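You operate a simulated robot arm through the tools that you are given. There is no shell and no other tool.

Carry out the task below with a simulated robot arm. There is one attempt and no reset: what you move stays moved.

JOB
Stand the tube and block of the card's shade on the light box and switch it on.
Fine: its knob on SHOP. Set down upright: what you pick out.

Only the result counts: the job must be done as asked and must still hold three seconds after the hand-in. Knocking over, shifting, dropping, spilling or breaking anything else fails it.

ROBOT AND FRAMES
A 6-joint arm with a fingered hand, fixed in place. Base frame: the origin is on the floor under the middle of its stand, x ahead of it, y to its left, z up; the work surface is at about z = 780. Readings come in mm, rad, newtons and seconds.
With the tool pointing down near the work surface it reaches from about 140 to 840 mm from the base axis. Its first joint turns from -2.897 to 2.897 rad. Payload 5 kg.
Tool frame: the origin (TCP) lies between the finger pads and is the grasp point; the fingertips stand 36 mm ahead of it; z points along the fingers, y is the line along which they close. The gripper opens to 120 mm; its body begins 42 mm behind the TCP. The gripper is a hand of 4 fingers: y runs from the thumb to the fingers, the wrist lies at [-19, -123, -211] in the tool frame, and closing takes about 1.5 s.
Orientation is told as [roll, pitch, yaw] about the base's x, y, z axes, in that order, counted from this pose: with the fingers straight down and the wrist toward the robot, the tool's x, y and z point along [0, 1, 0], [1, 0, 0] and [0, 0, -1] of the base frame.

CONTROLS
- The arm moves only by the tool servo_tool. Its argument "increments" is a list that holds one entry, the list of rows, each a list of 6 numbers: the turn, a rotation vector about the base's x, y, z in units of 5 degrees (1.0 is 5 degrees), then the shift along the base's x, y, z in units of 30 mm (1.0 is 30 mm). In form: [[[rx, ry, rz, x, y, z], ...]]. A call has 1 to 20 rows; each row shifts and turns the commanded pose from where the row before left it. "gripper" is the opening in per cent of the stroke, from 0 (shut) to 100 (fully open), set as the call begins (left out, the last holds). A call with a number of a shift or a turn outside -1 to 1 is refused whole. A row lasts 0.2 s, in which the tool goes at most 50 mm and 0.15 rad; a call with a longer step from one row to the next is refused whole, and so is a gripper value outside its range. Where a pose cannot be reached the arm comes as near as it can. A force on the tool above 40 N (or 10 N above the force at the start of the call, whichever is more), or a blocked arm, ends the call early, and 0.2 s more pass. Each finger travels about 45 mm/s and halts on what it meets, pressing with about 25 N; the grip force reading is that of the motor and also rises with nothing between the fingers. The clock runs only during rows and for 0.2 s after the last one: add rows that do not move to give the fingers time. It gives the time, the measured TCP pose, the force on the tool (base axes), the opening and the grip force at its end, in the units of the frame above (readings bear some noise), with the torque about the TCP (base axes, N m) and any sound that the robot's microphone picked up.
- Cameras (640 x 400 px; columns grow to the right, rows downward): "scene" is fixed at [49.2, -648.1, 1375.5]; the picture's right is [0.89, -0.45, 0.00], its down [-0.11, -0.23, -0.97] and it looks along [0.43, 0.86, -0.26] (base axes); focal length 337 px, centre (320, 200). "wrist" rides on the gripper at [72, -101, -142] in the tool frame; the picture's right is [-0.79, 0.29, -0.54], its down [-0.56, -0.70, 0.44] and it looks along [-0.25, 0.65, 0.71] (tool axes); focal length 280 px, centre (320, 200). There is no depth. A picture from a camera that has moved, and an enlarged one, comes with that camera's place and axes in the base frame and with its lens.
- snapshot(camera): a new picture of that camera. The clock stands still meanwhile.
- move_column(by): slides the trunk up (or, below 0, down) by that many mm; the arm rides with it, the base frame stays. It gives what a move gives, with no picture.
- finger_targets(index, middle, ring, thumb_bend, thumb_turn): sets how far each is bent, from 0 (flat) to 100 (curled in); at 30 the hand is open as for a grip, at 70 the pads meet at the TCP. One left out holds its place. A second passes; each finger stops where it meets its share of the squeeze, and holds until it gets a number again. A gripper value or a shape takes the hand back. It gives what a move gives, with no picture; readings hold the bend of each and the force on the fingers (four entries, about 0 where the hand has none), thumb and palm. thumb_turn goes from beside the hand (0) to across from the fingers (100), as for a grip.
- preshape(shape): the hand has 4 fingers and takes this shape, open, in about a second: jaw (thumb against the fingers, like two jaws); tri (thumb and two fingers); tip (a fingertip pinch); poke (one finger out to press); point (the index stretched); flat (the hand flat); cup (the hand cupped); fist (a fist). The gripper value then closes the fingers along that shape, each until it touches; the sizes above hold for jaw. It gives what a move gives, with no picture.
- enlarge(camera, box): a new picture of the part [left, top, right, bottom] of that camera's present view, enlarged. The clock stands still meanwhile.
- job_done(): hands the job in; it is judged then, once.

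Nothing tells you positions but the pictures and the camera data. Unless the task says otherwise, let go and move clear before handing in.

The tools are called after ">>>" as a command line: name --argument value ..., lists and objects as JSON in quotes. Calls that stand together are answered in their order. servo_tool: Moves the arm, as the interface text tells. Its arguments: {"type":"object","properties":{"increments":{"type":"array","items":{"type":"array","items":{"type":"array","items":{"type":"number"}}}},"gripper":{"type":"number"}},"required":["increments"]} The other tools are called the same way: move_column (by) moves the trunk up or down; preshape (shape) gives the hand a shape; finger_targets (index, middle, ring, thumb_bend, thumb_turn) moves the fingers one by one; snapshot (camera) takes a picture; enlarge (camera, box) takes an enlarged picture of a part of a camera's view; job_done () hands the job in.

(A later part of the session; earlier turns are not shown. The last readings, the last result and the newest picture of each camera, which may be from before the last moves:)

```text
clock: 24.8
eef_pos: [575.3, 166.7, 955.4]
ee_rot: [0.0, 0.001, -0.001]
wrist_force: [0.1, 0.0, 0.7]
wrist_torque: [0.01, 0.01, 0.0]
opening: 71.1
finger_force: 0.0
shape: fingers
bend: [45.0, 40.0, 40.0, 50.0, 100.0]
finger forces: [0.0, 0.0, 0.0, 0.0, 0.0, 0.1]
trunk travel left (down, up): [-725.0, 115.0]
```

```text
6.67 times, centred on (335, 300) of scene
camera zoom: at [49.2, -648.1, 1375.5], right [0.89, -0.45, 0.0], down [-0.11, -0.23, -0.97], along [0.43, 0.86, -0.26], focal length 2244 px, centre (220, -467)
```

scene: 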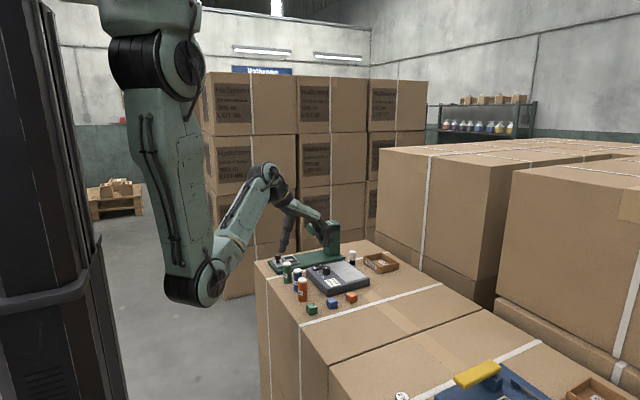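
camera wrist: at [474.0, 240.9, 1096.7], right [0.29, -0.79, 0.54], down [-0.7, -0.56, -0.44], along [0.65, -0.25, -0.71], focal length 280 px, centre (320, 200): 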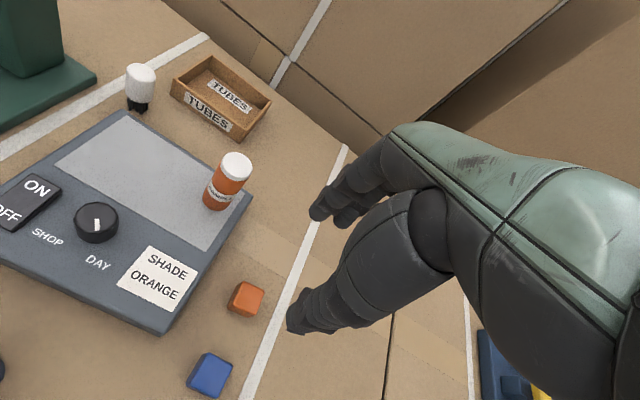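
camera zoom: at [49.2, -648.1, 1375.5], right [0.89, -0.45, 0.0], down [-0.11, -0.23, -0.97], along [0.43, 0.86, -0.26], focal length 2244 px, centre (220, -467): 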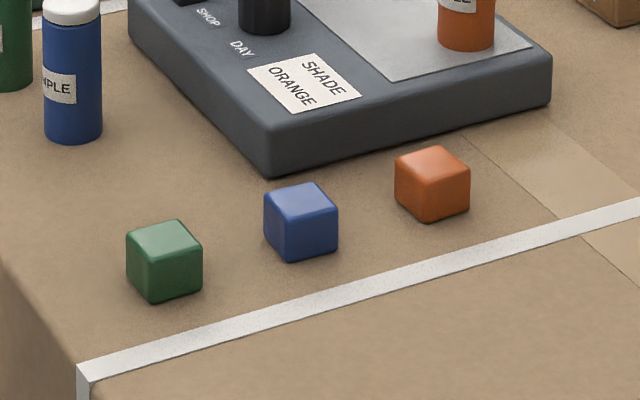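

>>> enlarge --camera "wrist" --box '[200, 250, 300, 350]'

```text
4.00 times, centred on (250, 300) of wrist
camera zoom: at [474.0, 240.9, 1096.7], right [0.29, -0.79, 0.54], down [-0.7, -0.56, -0.44], along [0.65, -0.25, -0.71], focal length 1122 px, centre (600, -200)
```

zoom: 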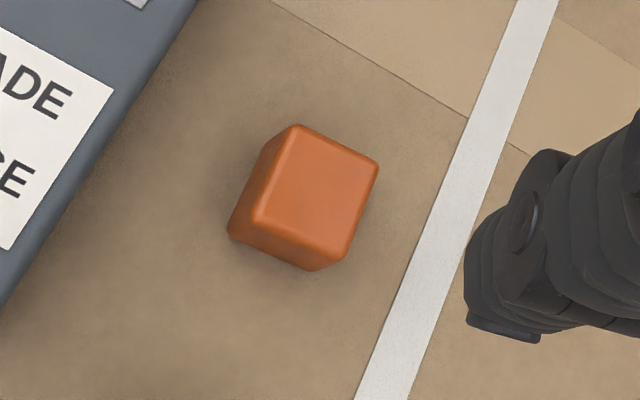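

The orange block is centred at about (570.5, 168.7), turned about +5°, 25 mm wide. I'll align, turn 5° and lower partway.

>>> servo_tool --increments '[[[0, 0, 0.5, -0.08, -0.02, 0], [0, 0, 0.5, -0.08, -0.02, -0.2], [0, 0, 0, 0, 0, -0.7], [0, 0, 0, 0, 0, -0.7], [0, 0, 0, 0, 0, -0.7], [0, 0, 0, 0, 0, -0.7], [0, 0, 0, 0, 0, -0.5], [0, 0, 0, 0, 0, 0]]]'

>>> snapshot --camera "wrist"

>>> enlarge --camera "scene" --box '[310, 255, 390, 325]'

```text
clock: 26.6
eef_pos: [570.5, 166.7, 850.5]
ee_rot: [0.002, 0.001, 0.087]
wrist_force: [0.1, -1.0, -0.2]
wrist_torque: [0.01, -0.03, 0.0]
opening: 71.1
finger_force: 0.1
shape: fingers
bend: [45.0, 40.0, 40.0, 50.0, 100.0]
finger forces: [0.0, 0.0, 0.0, 0.0, 0.1, 0.0]
trunk travel left (down, up): [-725.0, 115.0]
```

```text
taken
camera wrist: at [463.2, 230.7, 992.1], right [0.36, -0.76, 0.54], down [-0.65, -0.62, -0.44], along [0.67, -0.19, -0.71], focal length 280 px, centre (320, 200)
```

wrist: 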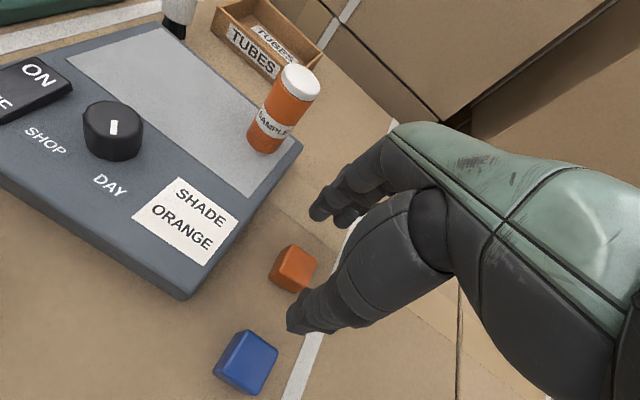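

```text
5.71 times, centred on (350, 290) of scene
camera zoom: at [49.2, -648.1, 1375.5], right [0.89, -0.45, 0.0], down [-0.11, -0.23, -0.97], along [0.43, 0.86, -0.26], focal length 1923 px, centre (149, -314)
```

zoom: 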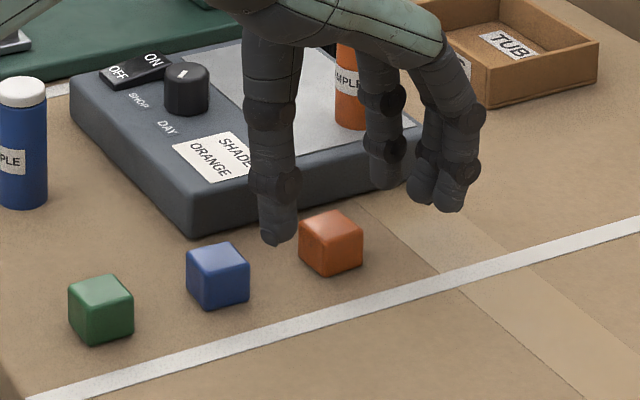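

Block is between thumb and fingers; lowering to grip height.

>>> servo_tool --increments '[[[0, 0, 0, 0, 0.05, -0.4], [0, 0, 0, 0, 0, -0.4], [0, 0, 0, 0, 0, 0]]]'

>>> snapshot --camera "wrist"

>>> enlarge --camera "scene" --box '[310, 255, 390, 325]'

```text
clock: 27.4
eef_pos: [570.3, 167.5, 824.8]
ee_rot: [-0.001, -0.001, 0.087]
wrist_force: [0.5, -1.1, -0.1]
wrist_torque: [-0.03, 0.03, -0.01]
opening: 71.3
finger_force: 0.0
shape: fingers
bend: [45.0, 40.0, 40.0, 50.0, 100.0]
finger forces: [0.0, 0.0, 0.0, 0.0, 0.0, 0.1]
trunk travel left (down, up): [-725.0, 115.0]
```

```text
taken
camera wrist: at [462.9, 232.2, 967.7], right [0.36, -0.76, 0.54], down [-0.65, -0.62, -0.44], along [0.67, -0.19, -0.71], focal length 280 px, centre (320, 200)
```

wrist: 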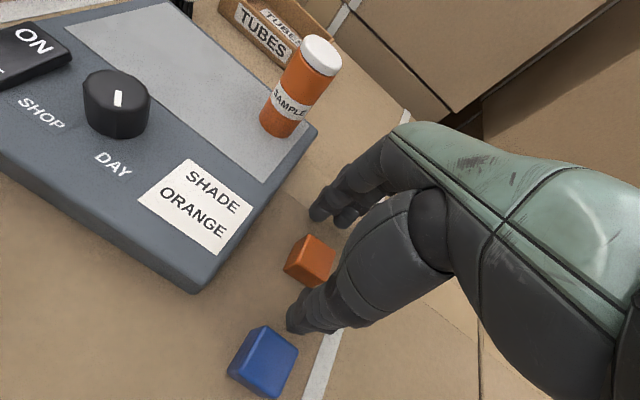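

```text
5.71 times, centred on (350, 290) of scene
camera zoom: at [49.2, -648.1, 1375.5], right [0.89, -0.45, 0.0], down [-0.11, -0.23, -0.97], along [0.43, 0.86, -0.26], focal length 1923 px, centre (149, -314)
```

zoom: 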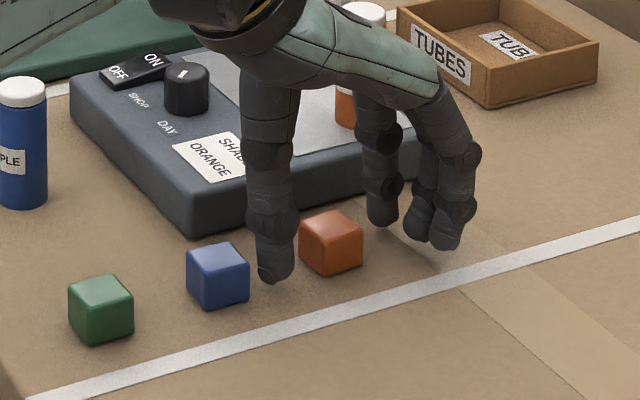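

>>> servo_tool --increments '[[[0, 0, 0, 0, 0, 0.1], [0, 0, 0, 0, 0, 0], [0, 0, 0, 0, 0, 0], [0, 0, 0, 0, 0, 0], [0, 0, 0, 0, 0, 0], [0, 0, 0, 0, 0, 0], [0, 0, 0, 0, 0, 0], [0, 0, 0, 0, 0, 0], [0, 0, 0, 0, 0, 0]]]' --gripper 0

>>> snapshot --camera "wrist"

>>> enlarge --camera "scene" --box '[310, 255, 390, 325]'

```text
clock: 29.4
eef_pos: [569.4, 169.3, 828.7]
ee_rot: [-0.002, 0.0, 0.087]
wrist_force: [0.2, 0.4, -0.8]
wrist_torque: [-0.03, -0.01, -0.03]
opening: 39.3
finger_force: 24.1
shape: jaw
bend: [70.0, 70.0, 70.0, 53.0, 100.0]
finger forces: [10.7, 3.5, 0.0, 0.0, 14.4, 0.0]
trunk travel left (down, up): [-725.0, 115.0]
```

```text
taken
camera wrist: at [462.8, 232.2, 970.9], right [0.36, -0.76, 0.54], down [-0.65, -0.62, -0.44], along [0.67, -0.19, -0.71], focal length 280 px, centre (320, 200)
```

wrist: 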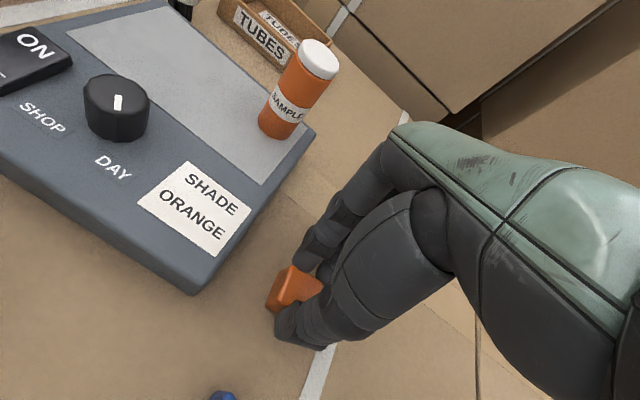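

```text
5.71 times, centred on (350, 290) of scene
camera zoom: at [49.2, -648.1, 1375.5], right [0.89, -0.45, 0.0], down [-0.11, -0.23, -0.97], along [0.43, 0.86, -0.26], focal length 1923 px, centre (149, -314)
```

zoom: 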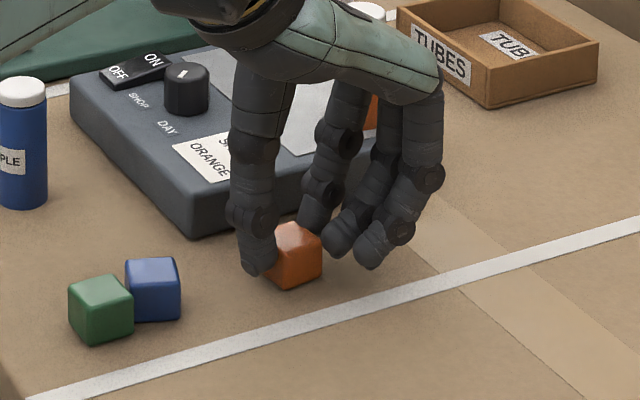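

The blue block got pushed when the thumb swung out before closing, so I will have to put it back later; first I'll inspect the grip and everything's present place.

>>> enlarge --camera "scene" --box '[295, 270, 375, 330]'

>>> enlarge --camera "wrist" --box '[240, 230, 360, 360]'

>>> enlarge --camera "scene" --box '[328, 275, 368, 305]'

```text
6.67 times, centred on (335, 300) of scene
camera zoom: at [49.2, -648.1, 1375.5], right [0.89, -0.45, 0.0], down [-0.11, -0.23, -0.97], along [0.43, 0.86, -0.26], focal length 2244 px, centre (220, -467)
```

zoom: 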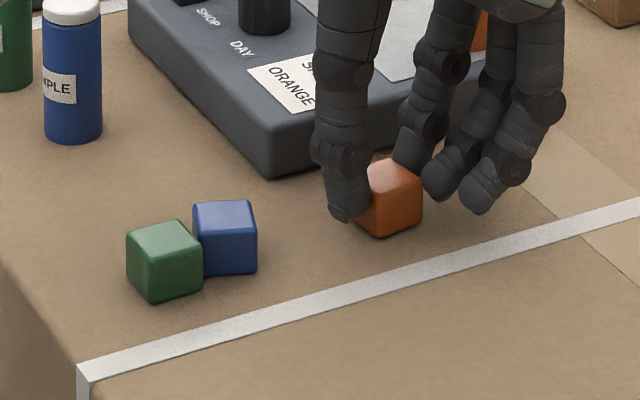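

```text
3.08 times, centred on (300, 295) of wrist
camera zoom: at [462.8, 232.2, 970.9], right [0.36, -0.76, 0.54], down [-0.65, -0.62, -0.44], along [0.67, -0.19, -0.71], focal length 863 px, centre (382, -92)
```

zoom: 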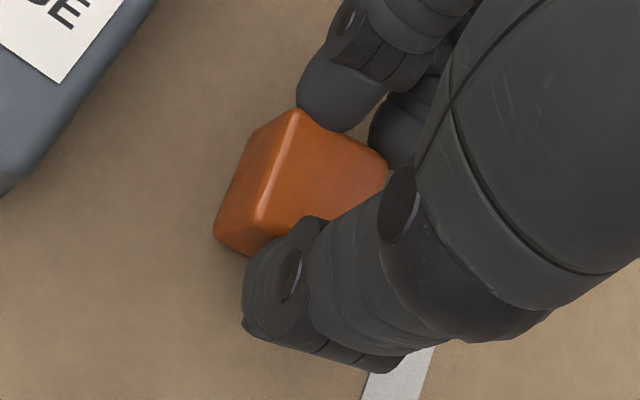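

```text
13.33 times, centred on (348, 290) of scene
camera zoom: at [49.2, -648.1, 1375.5], right [0.89, -0.45, 0.0], down [-0.11, -0.23, -0.97], along [0.43, 0.86, -0.26], focal length 4488 px, centre (-53, -1000)
```

zoom: 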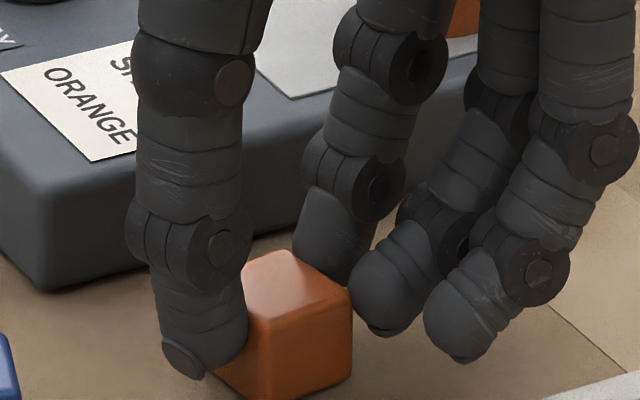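

Green hasn't moved; blue slid to about (464, 173) from about (503, 173) and orange slid to about (550, 171) with a poor grip. I'll open only slightly with individual fingers and lift for a look.

>>> finger_targets --index 45 --middle 45 --ring 45 --thumb_bend 46

>>> servo_tool --increments '[[[0, 0, 0, 0, 0, 0.3], [0, 0, 0, 0, 0, 0.6], [0, 0, 0, 0, 0, 0.8], [0, 0, 0, 0, 0, 0.8], [0, 0, 0, 0, 0, 0.8], [0, 0, 0, 0, 0, 0.5], [0, 0, 0, 0, 0, 0]]]'

>>> snapshot --camera "wrist"

>>> enlarge --camera "scene" --box '[295, 270, 375, 330]'

```text
clock: 30.4
eef_pos: [569.6, 168.3, 828.2]
ee_rot: [-0.001, 0.0, 0.086]
wrist_force: [-0.3, 0.7, 0.3]
wrist_torque: [0.01, 0.02, 0.01]
opening: 77.4
finger_force: 0.0
shape: fingers
bend: [45.0, 45.0, 45.0, 46.0, 100.0]
finger forces: [0.1, 0.0, 0.0, 0.0, 0.0, 0.1]
trunk travel left (down, up): [-725.0, 115.0]
```

```text
clock: 32.0
eef_pos: [568.1, 170.6, 942.5]
ee_rot: [0.001, -0.001, 0.088]
wrist_force: [0.2, 0.6, 0.0]
wrist_torque: [-0.01, 0.01, 0.0]
opening: 77.3
finger_force: 0.1
shape: fingers
bend: [45.0, 45.0, 45.0, 46.0, 100.0]
finger forces: [0.0, 0.0, 0.0, 0.1, 0.1, 0.0]
trunk travel left (down, up): [-725.0, 115.0]
```

```text
taken
camera wrist: at [462.1, 232.6, 1085.5], right [0.36, -0.76, 0.54], down [-0.65, -0.62, -0.44], along [0.67, -0.19, -0.71], focal length 280 px, centre (320, 200)
```

wrist: 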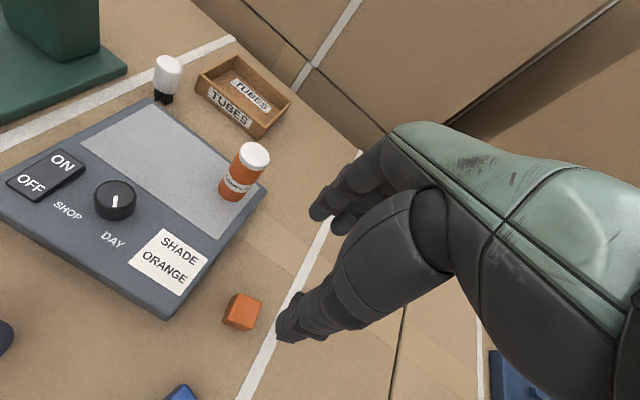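

```text
6.67 times, centred on (335, 300) of scene
camera zoom: at [49.2, -648.1, 1375.5], right [0.89, -0.45, 0.0], down [-0.11, -0.23, -0.97], along [0.43, 0.86, -0.26], focal length 2244 px, centre (220, -467)
```

zoom: 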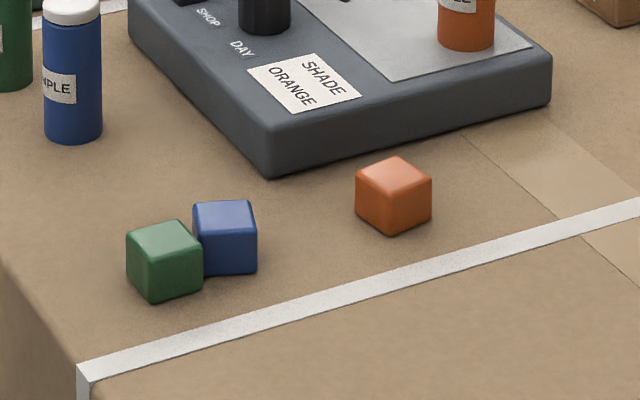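

>>> enlarge --camera "wrist" --box '[190, 260, 290, 360]'

>>> enlarge --camera "scene" --box '[308, 290, 338, 320]'

```text
4.00 times, centred on (240, 310) of wrist
camera zoom: at [462.1, 232.6, 1085.5], right [0.36, -0.76, 0.54], down [-0.65, -0.62, -0.44], along [0.67, -0.19, -0.71], focal length 1122 px, centre (640, -240)
```

zoom: 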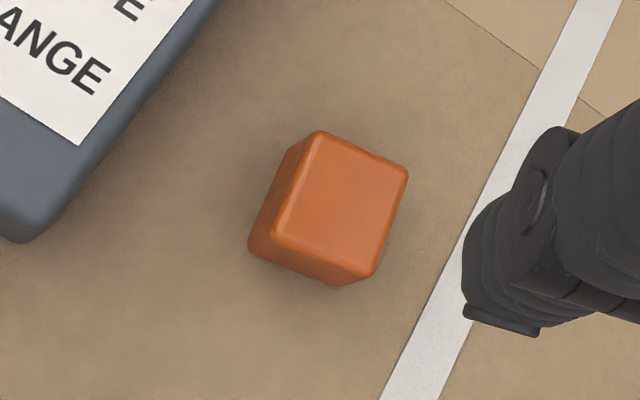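

```text
13.33 times, centred on (323, 305) of scene
camera zoom: at [49.2, -648.1, 1375.5], right [0.89, -0.45, 0.0], down [-0.11, -0.23, -0.97], along [0.43, 0.86, -0.26], focal length 4488 px, centre (280, -1200)
```

zoom: 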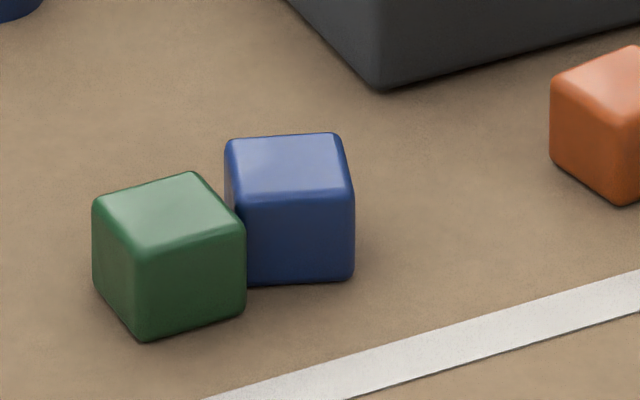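

Orange block is at (549, 168.4), turned +10°. I'll set a narrower symmetric opening, align over it with a 10° yaw and lower in two stages.

>>> finger_targets --index 50 --middle 50 --ring 50 --thumb_bend 52

>>> servo_tool --increments '[[[0, 0, 0.5, -0.33, -0.02, 0], [0, 0, 0.5, -0.33, -0.02, 0], [0, 0, 0, 0, 0, -0.6], [0, 0, 0, 0, 0, -0.7], [0, 0, 0, 0, 0, -0.7], [0, 0, 0, 0, 0, -0.7], [0, 0, 0, 0, 0, -0.5], [0, 0, 0, 0, 0, 0]]]'

>>> snapshot --camera "wrist"

>>> enlarge --camera "scene" --box '[305, 255, 385, 325]'

```text
clock: 33.0
eef_pos: [569.5, 168.0, 943.5]
ee_rot: [0.001, 0.0, 0.089]
wrist_force: [0.1, -0.3, -0.3]
wrist_torque: [-0.03, 0.0, 0.04]
opening: 61.5
finger_force: 0.0
shape: fingers
bend: [50.0, 50.0, 50.0, 52.0, 100.0]
finger forces: [0.0, 0.1, 0.0, 0.0, 0.0, 0.0]
trunk travel left (down, up): [-725.0, 115.0]
```

```text
clock: 34.8
eef_pos: [549.0, 167.0, 846.1]
ee_rot: [-0.001, -0.001, 0.175]
wrist_force: [0.2, 0.3, 0.5]
wrist_torque: [0.0, -0.01, 0.0]
opening: 61.7
finger_force: 0.1
shape: fingers
bend: [50.0, 50.0, 50.0, 52.0, 100.0]
finger forces: [0.0, 0.1, 0.0, 0.0, 0.0, 0.0]
trunk travel left (down, up): [-725.0, 115.0]
```

```text
taken
camera wrist: at [437.5, 221.6, 988.3], right [0.42, -0.73, 0.54], down [-0.59, -0.67, -0.44], along [0.69, -0.13, -0.71], focal length 280 px, centre (320, 200)
```

wrist: 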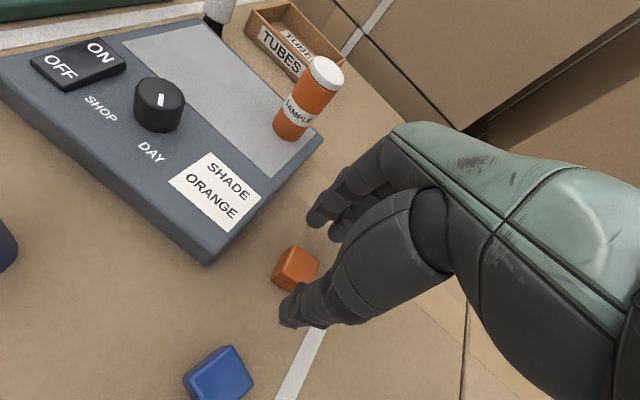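

```text
5.71 times, centred on (345, 290) of scene
camera zoom: at [49.2, -648.1, 1375.5], right [0.89, -0.45, 0.0], down [-0.11, -0.23, -0.97], along [0.43, 0.86, -0.26], focal length 1923 px, centre (177, -314)
```

zoom: 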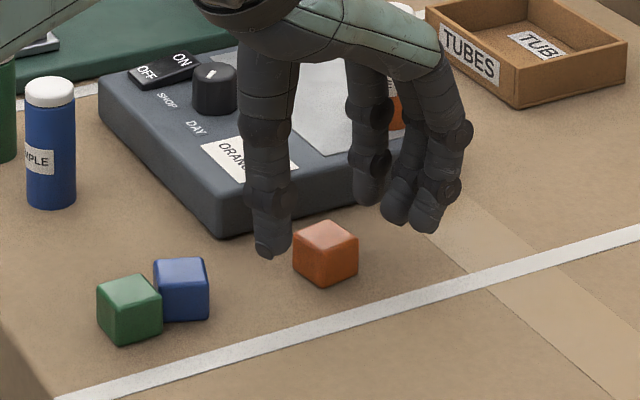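

>>> servo_tool --increments '[[[0, 0, 0, 0, 0.03, -0.35], [0, 0, 0, 0, 0, -0.3], [0, 0, 0, 0, 0, 0]]]'

>>> enlarge --camera "wrist" --box '[240, 180, 400, 360]'

>>> enlarge --camera "scene" --box '[315, 265, 375, 315]'

```text
clock: 35.6
eef_pos: [548.9, 169.9, 825.9]
ee_rot: [-0.001, 0.0, 0.174]
wrist_force: [-0.1, 0.3, 0.3]
wrist_torque: [0.0, 0.0, 0.0]
opening: 61.7
finger_force: 0.0
shape: fingers
bend: [50.0, 50.0, 50.0, 52.0, 100.0]
finger forces: [0.1, 0.1, 0.0, 0.0, 0.0, 0.1]
trunk travel left (down, up): [-725.0, 115.0]
```

```text
2.22 times, centred on (320, 270) of wrist
camera zoom: at [437.3, 222.7, 968.6], right [0.42, -0.73, 0.54], down [-0.59, -0.67, -0.44], along [0.69, -0.13, -0.71], focal length 623 px, centre (320, 44)
```

zoom: 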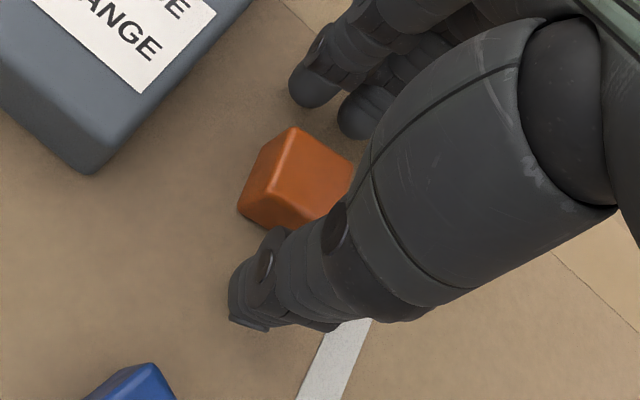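

```text
8.00 times, centred on (345, 290) of scene
camera zoom: at [49.2, -648.1, 1375.5], right [0.89, -0.45, 0.0], down [-0.11, -0.23, -0.97], along [0.43, 0.86, -0.26], focal length 2693 px, centre (120, -520)
```

zoom: 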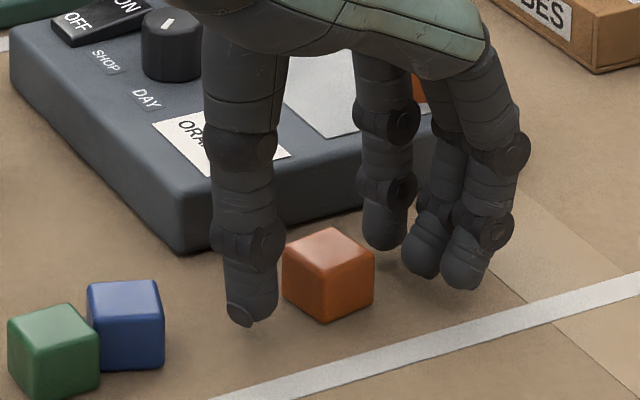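

>>> servo_tool --increments '[[[0, 0, 0, -0.13, -0.02, 0], [0, 0, 0, 0, 0, 0]]]'

>>> finger_targets --index 70 --middle 70 --ring 65 --thumb_bend 70

>>> enlarge --camera "wrist" --box '[240, 180, 400, 360]'

>>> enlarge --camera "scene" --box '[315, 265, 375, 315]'

```text
clock: 36.2
eef_pos: [545.4, 168.1, 826.3]
ee_rot: [0.0, 0.0, 0.174]
wrist_force: [-0.6, 1.0, 0.0]
wrist_torque: [-0.02, -0.01, -0.02]
opening: 61.8
finger_force: 0.1
shape: fingers
bend: [50.0, 50.0, 50.0, 52.0, 100.0]
finger forces: [0.0, 0.0, 0.0, 0.1, 0.0, 0.0]
trunk travel left (down, up): [-725.0, 115.0]
```

```text
clock: 37.2
eef_pos: [546.3, 168.2, 827.5]
ee_rot: [0.0, 0.0, 0.175]
wrist_force: [0.4, 0.7, 1.0]
wrist_torque: [0.01, 0.02, 0.03]
opening: 27.9
finger_force: 11.0
shape: fingers
bend: [64.0, 66.0, 65.0, 63.0, 99.0]
finger forces: [5.9, 5.3, 0.0, 0.0, 10.8, 0.1]
trunk travel left (down, up): [-725.0, 115.0]
```

```text
2.22 times, centred on (320, 270) of wrist
camera zoom: at [433.8, 222.4, 969.3], right [0.42, -0.73, 0.54], down [-0.59, -0.67, -0.44], along [0.69, -0.13, -0.71], focal length 623 px, centre (320, 44)
```

zoom: 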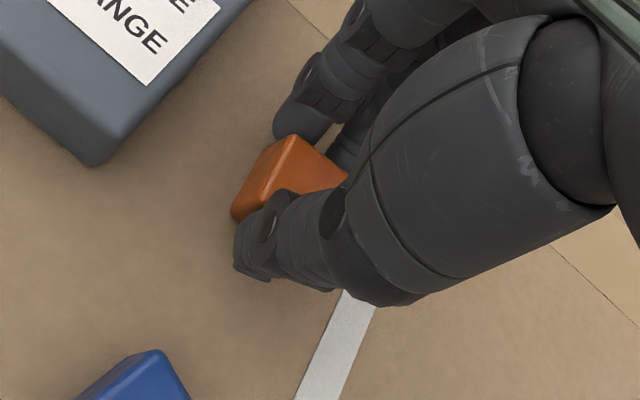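

```text
8.00 times, centred on (345, 290) of scene
camera zoom: at [49.2, -648.1, 1375.5], right [0.89, -0.45, 0.0], down [-0.11, -0.23, -0.97], along [0.43, 0.86, -0.26], focal length 2693 px, centre (120, -520)
```

zoom: 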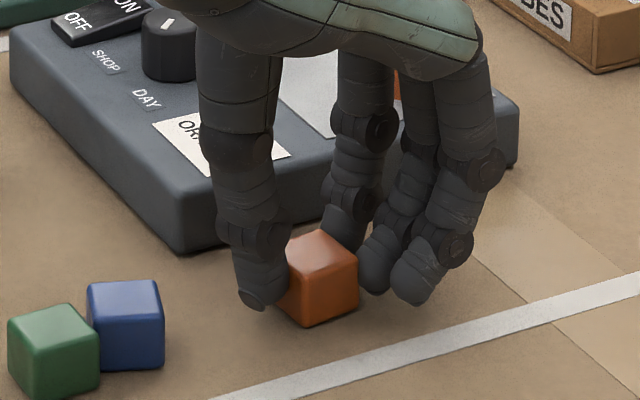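

The grip is now even (index 5.9, middle 5.3, thumb 10.8 N). Lifting gently.

>>> servo_tool --increments '[[[0, 0, 0, 0, 0, 0.2], [0, 0, 0, 0, 0, 0.4], [0, 0, 0, 0, 0, 0.5], [0, 0, 0, 0, 0, 0.5], [0, 0, 0, 0, 0, 0]]]'

>>> enlarge --camera "wrist" --box '[240, 180, 400, 360]'

>>> enlarge --camera "scene" --box '[315, 245, 375, 295]'

```text
clock: 38.4
eef_pos: [544.9, 167.2, 874.8]
ee_rot: [-0.001, 0.0, 0.174]
wrist_force: [0.0, 0.2, -0.2]
wrist_torque: [0.02, 0.0, 0.02]
opening: 27.6
finger_force: 10.7
shape: fingers
bend: [64.0, 66.0, 65.0, 63.0, 99.0]
finger forces: [5.8, 4.9, 0.0, 0.0, 10.8, 0.1]
trunk travel left (down, up): [-725.0, 115.0]
```

```text
2.22 times, centred on (320, 270) of wrist
camera zoom: at [433.5, 221.5, 1017.7], right [0.42, -0.73, 0.54], down [-0.59, -0.67, -0.44], along [0.69, -0.13, -0.71], focal length 623 px, centre (320, 44)
```

zoom: 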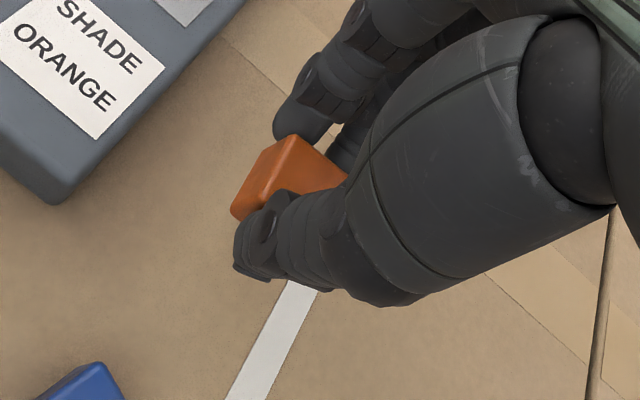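

```text
8.00 times, centred on (345, 270) of scene
camera zoom: at [49.2, -648.1, 1375.5], right [0.89, -0.45, 0.0], down [-0.11, -0.23, -0.97], along [0.43, 0.86, -0.26], focal length 2693 px, centre (120, -360)
```

zoom: 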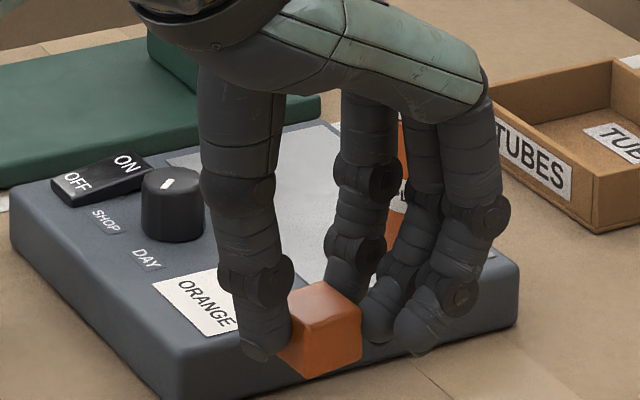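

The block is held firmly and level. I'll raise it and carry it over the panel's high-y half, to about (645, 338).

>>> servo_tool --increments '[[[0, 0, 0, 0, 0, 0.7], [0, 0, 0, 0, 0, 0.9], [0, 0, 0, 0, 0, 0.9], [0, 0, 0, 0, 0, 0.35], [0, 0, 0, 0.2, 0.35, 0], [0, 0, 0, 0.42, 0.7, 0], [0, 0, 0, 0.45, 0.77, 0], [0, 0, 0, 0.45, 0.77, 0], [0, 0, 0, 0.45, 0.77, 0], [0, 0, 0, 0.45, 0.77, 0], [0, 0, 0, 0.42, 0.7, 0], [0, 0, 0, 0.3, 0.5, 0], [0, 0, 0, 0.2, 0.33, 0], [0, 0, 0, 0, 0, 0]]]'

>>> snapshot --camera "wrist"

>>> enlarge --camera "scene" --box '[295, 200, 405, 310]'

```text
clock: 41.4
eef_pos: [646.5, 337.3, 961.4]
ee_rot: [0.0, -0.001, 0.174]
wrist_force: [-0.1, -0.2, -0.7]
wrist_torque: [-0.02, -0.01, -0.01]
opening: 27.9
finger_force: 10.4
shape: fingers
bend: [64.0, 66.0, 65.0, 63.0, 99.0]
finger forces: [5.8, 4.8, 0.0, 0.0, 10.6, 0.0]
trunk travel left (down, up): [-725.0, 115.0]
```

```text
taken
camera wrist: at [533.7, 392.2, 1103.7], right [0.42, -0.73, 0.54], down [-0.59, -0.67, -0.44], along [0.69, -0.13, -0.71], focal length 280 px, centre (320, 200)
```

wrist: 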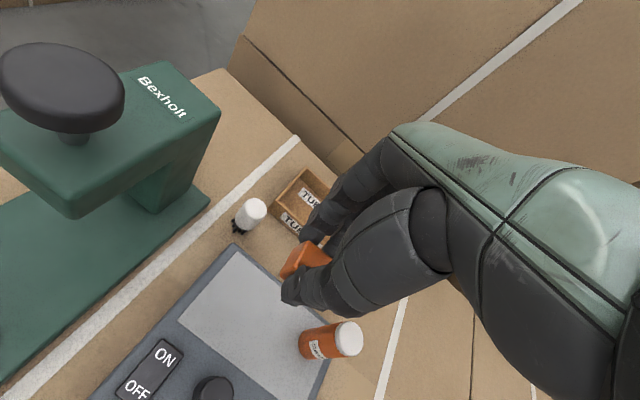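

```text
3.64 times, centred on (350, 255) of scene
camera zoom: at [49.2, -648.1, 1375.5], right [0.89, -0.45, 0.0], down [-0.11, -0.23, -0.97], along [0.43, 0.86, -0.26], focal length 1224 px, centre (211, 0)
```

zoom: 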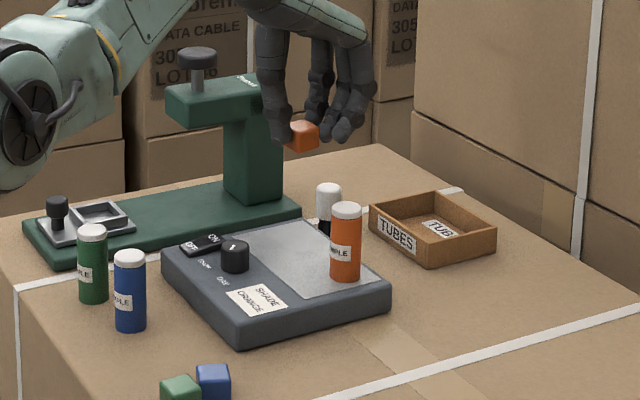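

>>> servo_tool --increments '[[[0, 0, 0, 0, 0, -0.5], [0, 0, 0, 0, 0, -0.6], [0, 0, 0, 0, 0, -0.6], [0, 0, 0, 0, 0, -0.6], [0, 0, 0, 0, 0, -0.5], [0, 0, 0, 0, 0, -0.3], [0, 0, 0, 0, 0, 0]]]'

>>> snapshot --camera "wrist"

>>> enlarge --camera "scene" --box '[325, 225, 395, 295]'

```text
clock: 43.0
eef_pos: [646.4, 338.5, 867.8]
ee_rot: [0.0, 0.001, 0.174]
wrist_force: [-0.4, 0.2, -0.7]
wrist_torque: [-0.03, -0.02, 0.01]
opening: 27.9
finger_force: 10.6
shape: fingers
bend: [64.0, 66.0, 65.0, 63.0, 99.0]
finger forces: [5.8, 4.9, 0.0, 0.0, 10.6, 0.0]
trunk travel left (down, up): [-725.0, 115.0]
```

```text
taken
camera wrist: at [534.3, 391.8, 1010.1], right [0.42, -0.73, 0.54], down [-0.59, -0.67, -0.44], along [0.69, -0.13, -0.71], focal length 280 px, centre (320, 200)
```

wrist: 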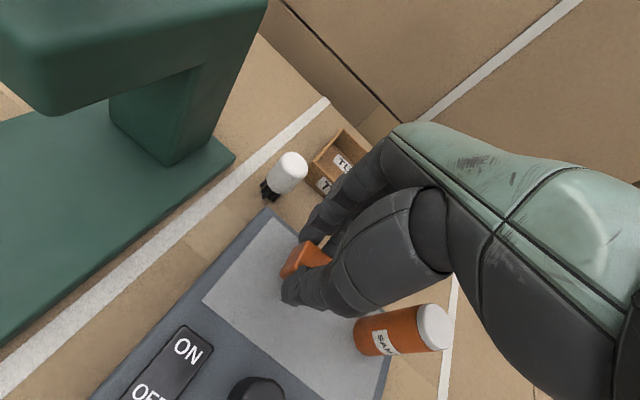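

```text
5.71 times, centred on (360, 260) of scene
camera zoom: at [49.2, -648.1, 1375.5], right [0.89, -0.45, 0.0], down [-0.11, -0.23, -0.97], along [0.43, 0.86, -0.26], focal length 1923 px, centre (91, -143)
```

zoom: 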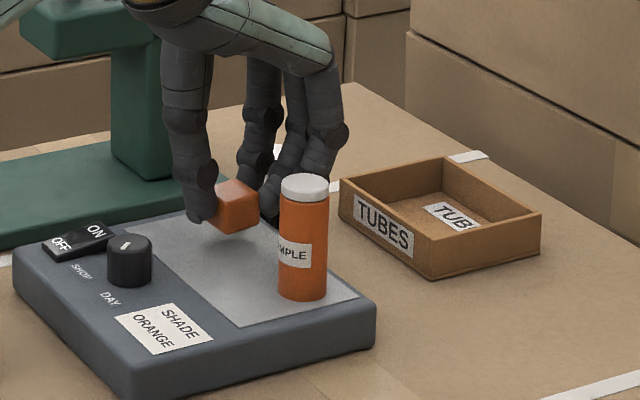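

>>> servo_tool --increments '[[[0, 0, 0, 0, 0, -0.1], [0, 0, 0, 0, 0, -0.08], [0, 0, 0, 0, 0, 0]]]'

>>> servo_tool --increments '[[[0, 0, 0, 0, 0, -0.05], [0, 0, 0, 0, 0, 0]]]'

>>> servo_tool --increments '[[[0, 0, 0, 0, 0, -0.05], [0, 0, 0, 0, 0, 0]]]'

>>> enlarge --camera "scene" --box '[335, 235, 385, 285]'

```text
clock: 43.8
eef_pos: [646.3, 338.3, 862.4]
ee_rot: [-0.001, 0.001, 0.177]
wrist_force: [-0.5, -0.3, -0.6]
wrist_torque: [0.0, -0.06, -0.01]
opening: 28.0
finger_force: 11.1
shape: fingers
bend: [64.0, 66.0, 65.0, 63.0, 99.0]
finger forces: [5.8, 4.9, 0.0, 0.1, 10.7, 0.0]
trunk travel left (down, up): [-725.0, 115.0]
```

```text
clock: 44.4
eef_pos: [646.0, 337.5, 861.7]
ee_rot: [0.0, 0.0, 0.174]
wrist_force: [0.0, -0.5, -0.3]
wrist_torque: [0.0, -0.03, -0.01]
opening: 28.0
finger_force: 11.1
shape: fingers
bend: [64.0, 66.0, 65.0, 63.0, 99.0]
finger forces: [5.8, 4.8, 0.1, 0.0, 10.6, 0.1]
trunk travel left (down, up): [-725.0, 115.0]
```

```text
clock: 45.0
eef_pos: [645.9, 338.0, 858.6]
ee_rot: [0.0, 0.0, 0.173]
wrist_force: [-0.5, -1.0, 0.2]
wrist_torque: [0.0, 0.0, -0.03]
opening: 27.9
finger_force: 10.4
shape: fingers
bend: [64.0, 66.0, 65.0, 63.0, 99.0]
finger forces: [5.7, 5.0, 0.0, 0.0, 10.6, 0.0]
trunk travel left (down, up): [-725.0, 115.0]
```

```text
8.00 times, centred on (360, 260) of scene
camera zoom: at [49.2, -648.1, 1375.5], right [0.89, -0.45, 0.0], down [-0.11, -0.23, -0.97], along [0.43, 0.86, -0.26], focal length 2693 px, centre (0, -280)
```

zoom: 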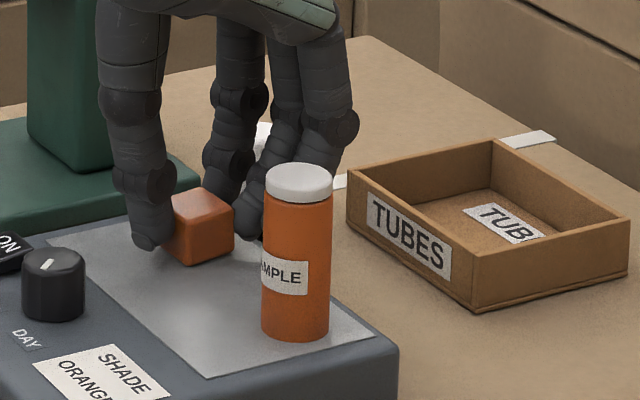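

>>> servo_tool --increments '[[[0, 0, 0, 0, 0, -0.04], [0, 0, 0, 0, 0, 0]]]'

>>> servo_tool --increments '[[[0, 0, 0, 0, 0, -0.03], [0, 0, 0, 0, 0, 0]]]'

>>> enlarge --camera "scene" --box '[335, 235, 385, 285]'

```text
clock: 45.6
eef_pos: [646.8, 337.2, 857.8]
ee_rot: [-0.001, 0.0, 0.174]
wrist_force: [0.7, 0.3, -0.7]
wrist_torque: [0.03, 0.0, 0.0]
opening: 28.1
finger_force: 10.5
shape: fingers
bend: [64.0, 66.0, 65.0, 63.0, 99.0]
finger forces: [5.8, 4.9, 0.0, 0.0, 10.7, 0.0]
trunk travel left (down, up): [-725.0, 115.0]
```

```text
clock: 46.2
eef_pos: [646.4, 338.1, 858.0]
ee_rot: [0.001, 0.0, 0.173]
wrist_force: [-0.5, 0.3, 0.8]
wrist_torque: [-0.04, -0.02, -0.03]
opening: 27.8
finger_force: 10.4
shape: fingers
bend: [64.0, 66.0, 65.0, 63.0, 99.0]
finger forces: [5.7, 5.1, 0.1, 0.1, 10.6, 0.1]
trunk travel left (down, up): [-725.0, 115.0]
```

```text
8.00 times, centred on (360, 260) of scene
camera zoom: at [49.2, -648.1, 1375.5], right [0.89, -0.45, 0.0], down [-0.11, -0.23, -0.97], along [0.43, 0.86, -0.26], focal length 2693 px, centre (0, -280)
```

zoom: 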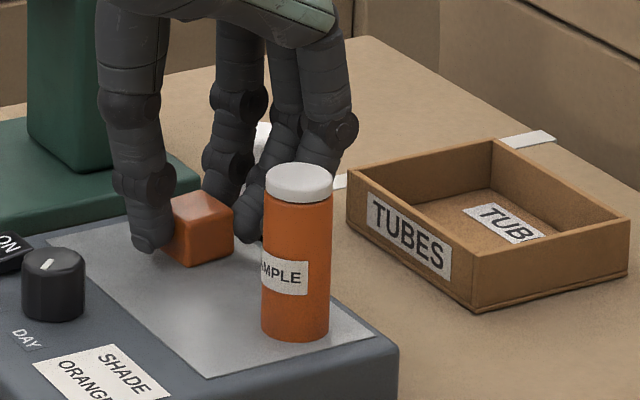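

>>> servo_tool --increments '[[[0, 0, 0, 0, 0, -0.03], [0, 0, 0, 0, 0, 0]]]'

>>> servo_tool --increments '[[[0, 0, 0, 0, 0, -0.03], [0, 0, 0, 0, 0, 0]]]'

```text
clock: 46.8
eef_pos: [645.5, 338.3, 856.8]
ee_rot: [0.001, -0.003, 0.174]
wrist_force: [0.6, 0.9, 4.4]
wrist_torque: [0.02, 0.08, 0.01]
opening: 27.7
finger_force: 10.9
shape: fingers
bend: [64.0, 66.0, 65.0, 63.0, 99.0]
finger forces: [5.9, 5.1, 0.0, 0.0, 10.8, 0.0]
trunk travel left (down, up): [-725.0, 115.0]
```

```text
clock: 47.4
eef_pos: [645.9, 337.2, 856.7]
ee_rot: [0.002, -0.002, 0.175]
wrist_force: [0.6, 3.0, 7.9]
wrist_torque: [0.02, 0.08, 0.01]
opening: 27.8
finger_force: 11.7
shape: fingers
bend: [64.0, 66.0, 65.0, 63.0, 99.0]
finger forces: [7.0, 5.5, 0.0, 0.0, 11.1, 0.0]
trunk travel left (down, up): [-725.0, 115.0]
```

The block rests on the panel (contact force rising). Releasing it evenly with small finger openings.

>>> finger_targets --index 50 --middle 50 --ring 50 --thumb_bend 52

>>> enlarge --camera "scene" --box '[335, 235, 385, 285]'

>>> enlarge --camera "wrist" --box '[200, 180, 400, 380]'

```text
clock: 48.4
eef_pos: [647.2, 337.2, 854.5]
ee_rot: [0.001, 0.0, 0.175]
wrist_force: [0.5, 0.1, 0.4]
wrist_torque: [0.02, -0.02, -0.03]
opening: 60.3
finger_force: 0.0
shape: fingers
bend: [50.0, 50.0, 50.0, 52.0, 100.0]
finger forces: [0.1, 0.0, 0.0, 0.0, 0.1, 0.0]
trunk travel left (down, up): [-725.0, 115.0]
```

```text
8.00 times, centred on (360, 260) of scene
camera zoom: at [49.2, -648.1, 1375.5], right [0.89, -0.45, 0.0], down [-0.11, -0.23, -0.97], along [0.43, 0.86, -0.26], focal length 2693 px, centre (0, -280)
```

zoom: 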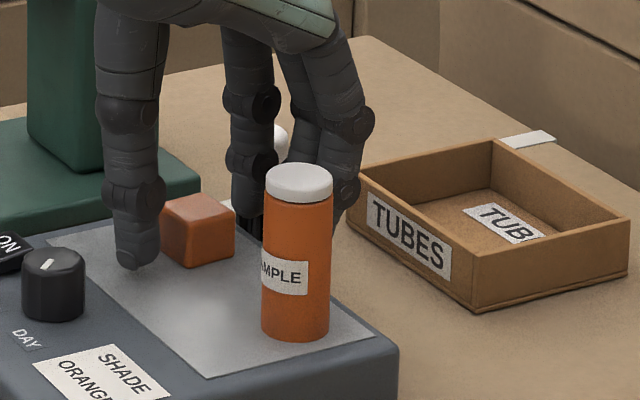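

```text
2.00 times, centred on (300, 280) of wrist
camera zoom: at [533.9, 391.7, 997.6], right [0.42, -0.73, 0.54], down [-0.59, -0.67, -0.44], along [0.69, -0.13, -0.71], focal length 561 px, centre (360, 40)
```

zoom: 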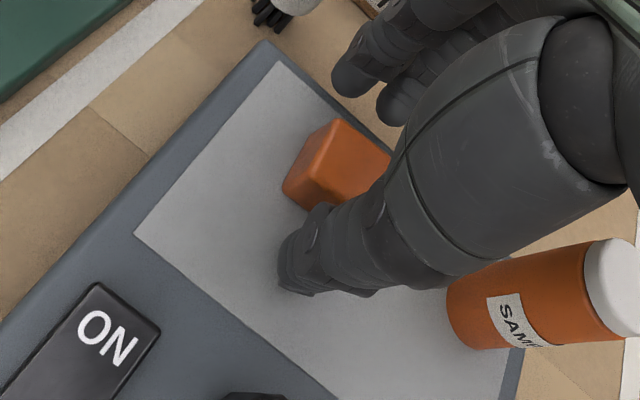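

Block sits flat on the panel at about (645, 336). Lifting straight up.

>>> servo_tool --increments '[[[0, 0, 0, 0, 0, 0.3], [0, 0, 0, 0, 0, 0.6], [0, 0, 0, 0, 0, 0.8], [0, 0, 0, 0, 0, 0.8], [0, 0, 0, 0, 0, 0.8], [0, 0, 0, 0, 0, 0.6], [0, 0, 0, 0, 0, 0]]]'

>>> snapshot --camera "wrist"

>>> enlarge --camera "scene" --box '[275, 220, 395, 330]'

```text
clock: 50.0
eef_pos: [645.2, 337.3, 972.2]
ee_rot: [-0.001, 0.0, 0.173]
wrist_force: [1.1, -0.2, 0.4]
wrist_torque: [-0.02, 0.01, 0.02]
opening: 60.6
finger_force: 0.1
shape: fingers
bend: [50.0, 50.0, 50.0, 52.0, 100.0]
finger forces: [0.0, 0.0, 0.0, 0.0, 0.0, 0.0]
trunk travel left (down, up): [-725.0, 115.0]
```

```text
taken
camera wrist: at [533.8, 392.1, 1115.1], right [0.42, -0.73, 0.54], down [-0.59, -0.67, -0.44], along [0.69, -0.13, -0.71], focal length 280 px, centre (320, 200)
```

wrist: 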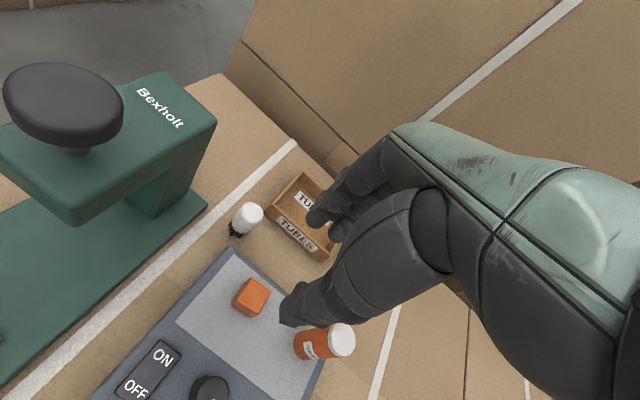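

```text
3.64 times, centred on (335, 275) of scene
camera zoom: at [49.2, -648.1, 1375.5], right [0.89, -0.45, 0.0], down [-0.11, -0.23, -0.97], along [0.43, 0.86, -0.26], focal length 1224 px, centre (266, -73)
```

zoom: 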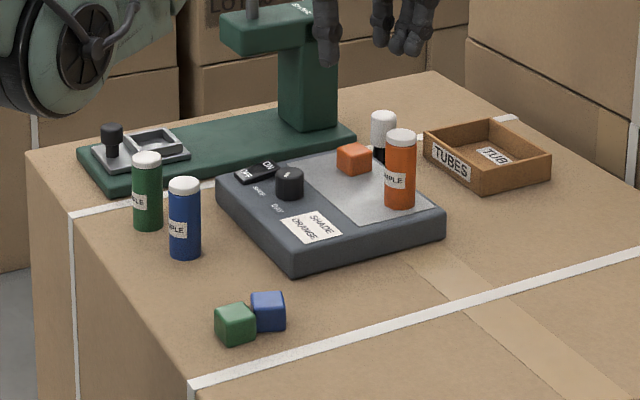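

The tube and block are placed. Now I'll put the blue block back: it lies near (462, 172), turned about −22°, touching distance from the green one, so I'll grip it along its free faces with a yaw of about +67°.

>>> servo_tool --increments '[[[0, 0, 0.3, -0.3, -0.3, 0], [0, 0, 0.96, -0.5, -0.45, 0], [0, 0, 0.96, -0.52, -0.47, 0], [0, 0, 0.96, -0.52, -0.47, 0], [0, 0, 0.96, -0.52, -0.47, 0], [0, 0, 0.96, -0.52, -0.47, 0], [0, 0, 0.96, -0.52, -0.47, 0], [0, 0, 0.96, -0.52, -0.47, 0], [0, 0, 0.96, -0.52, -0.47, 0], [0, 0, 0.96, -0.52, -0.47, 0], [0, 0, 0.96, -0.5, -0.45, 0], [0, 0, 0.96, -0.4, -0.3, 0], [0, 0, 0.6, -0.2, -0.2, 0], [0, 0, 0, 0, 0, 0]]]'

>>> snapshot --camera "wrist"

>>> snapshot --camera "scene"

```text
clock: 53.0
eef_pos: [464.3, 175.1, 972.2]
ee_rot: [-0.001, 0.001, 1.176]
wrist_force: [-0.4, -0.1, -0.1]
wrist_torque: [0.02, -0.01, -0.02]
opening: 60.9
finger_force: 0.0
shape: fingers
bend: [50.0, 50.0, 50.0, 52.0, 100.0]
finger forces: [0.0, 0.1, 0.0, 0.0, 0.0, 0.1]
trunk travel left (down, up): [-725.0, 115.0]
```

```text
taken
camera wrist: at [358.6, 108.6, 1115.4], right [0.84, -0.04, 0.54], down [0.25, -0.86, -0.44], along [0.48, 0.51, -0.71], focal length 280 px, centre (320, 200)
```

wrist: 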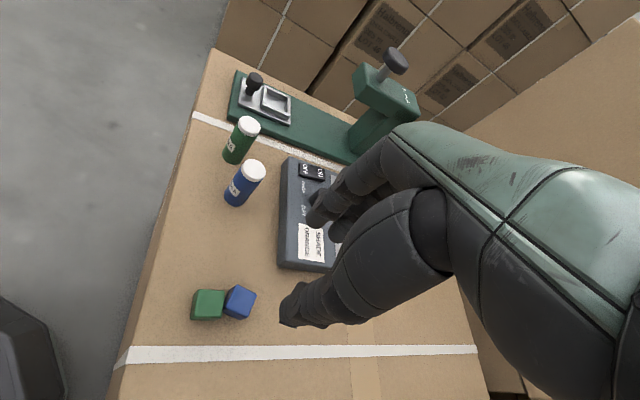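

```text
taken
```

scene: 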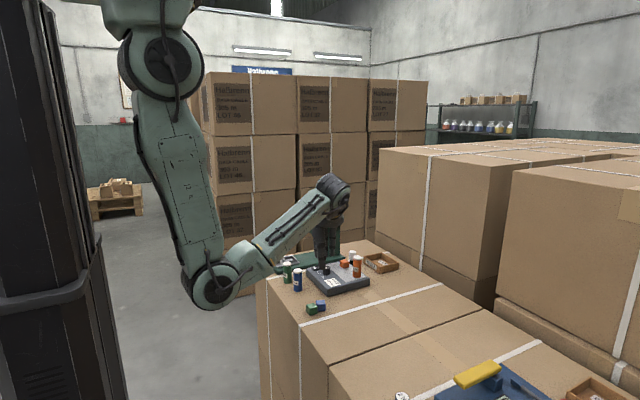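

>>> enlarge --camera "wrist" --box '[180, 265, 280, 345]'

```text
5.00 times, centred on (230, 305) of wrist
camera zoom: at [358.6, 108.6, 1115.4], right [0.84, -0.04, 0.54], down [0.25, -0.86, -0.44], along [0.48, 0.51, -0.71], focal length 1402 px, centre (770, -325)
```

zoom: 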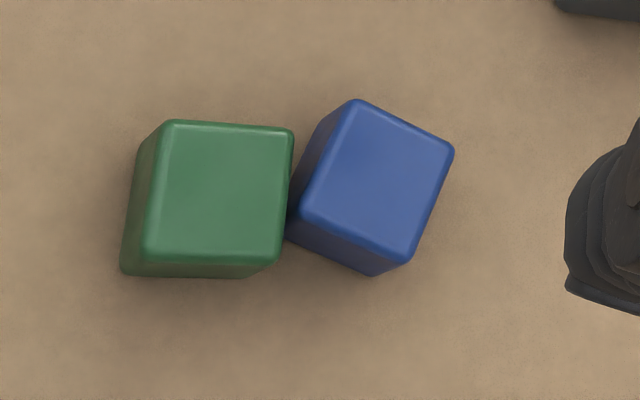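

Blue is at (461, 170.5) turned −19.4°, with a hair's gap to green (edge x ≈ 441). I'll align the hand to it and lower partway.

>>> servo_tool --increments '[[[0, 0, 0.64, 0.02, -0.09, 0], [0, 0, 0, 0, 0, -0.5], [0, 0, 0, 0, 0, -0.8], [0, 0, 0, 0, 0, -0.8], [0, 0, 0, 0, 0, -0.8], [0, 0, 0, 0, 0, -0.8], [0, 0, 0, 0, 0, -0.5], [0, 0, 0, 0, 0, 0]]]'

>>> snapshot --camera "wrist"

>>> enlarge --camera "scene" --box '[285, 255, 365, 325]'

```text
clock: 54.8
eef_pos: [463.6, 171.9, 846.1]
ee_rot: [0.002, -0.001, 1.229]
wrist_force: [0.1, -1.2, 0.1]
wrist_torque: [0.02, 0.01, -0.01]
opening: 60.8
finger_force: 0.1
shape: fingers
bend: [50.0, 50.0, 50.0, 52.0, 100.0]
finger forces: [0.1, 0.0, 0.0, 0.0, 0.1, 0.0]
trunk travel left (down, up): [-725.0, 115.0]
```

```text
taken
camera wrist: at [362.5, 100.2, 988.5], right [0.84, 0.01, 0.54], down [0.29, -0.85, -0.44], along [0.45, 0.53, -0.71], focal length 280 px, centre (320, 200)
```

wrist: 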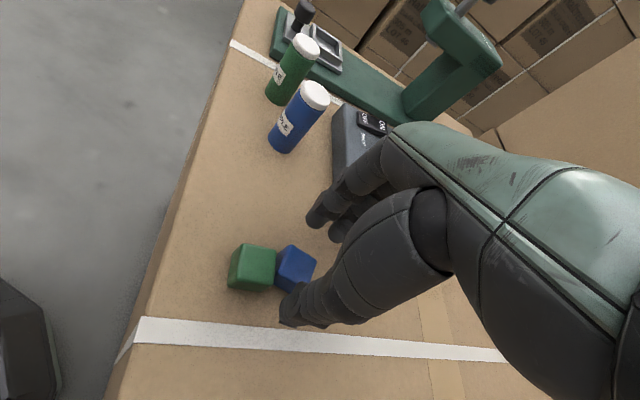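

```text
5.71 times, centred on (325, 290) of scene
camera zoom: at [49.2, -648.1, 1375.5], right [0.89, -0.45, 0.0], down [-0.11, -0.23, -0.97], along [0.43, 0.86, -0.26], focal length 1923 px, centre (291, -314)
```

zoom: 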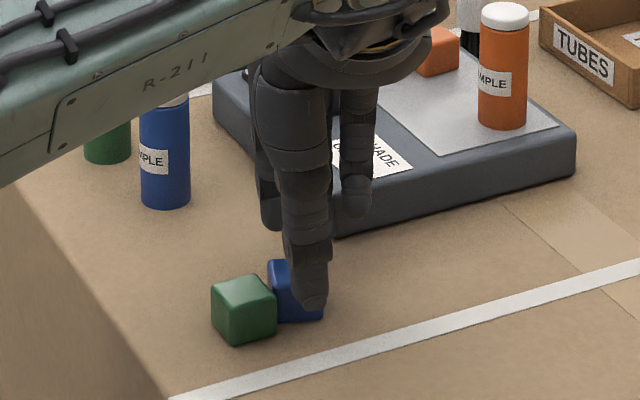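

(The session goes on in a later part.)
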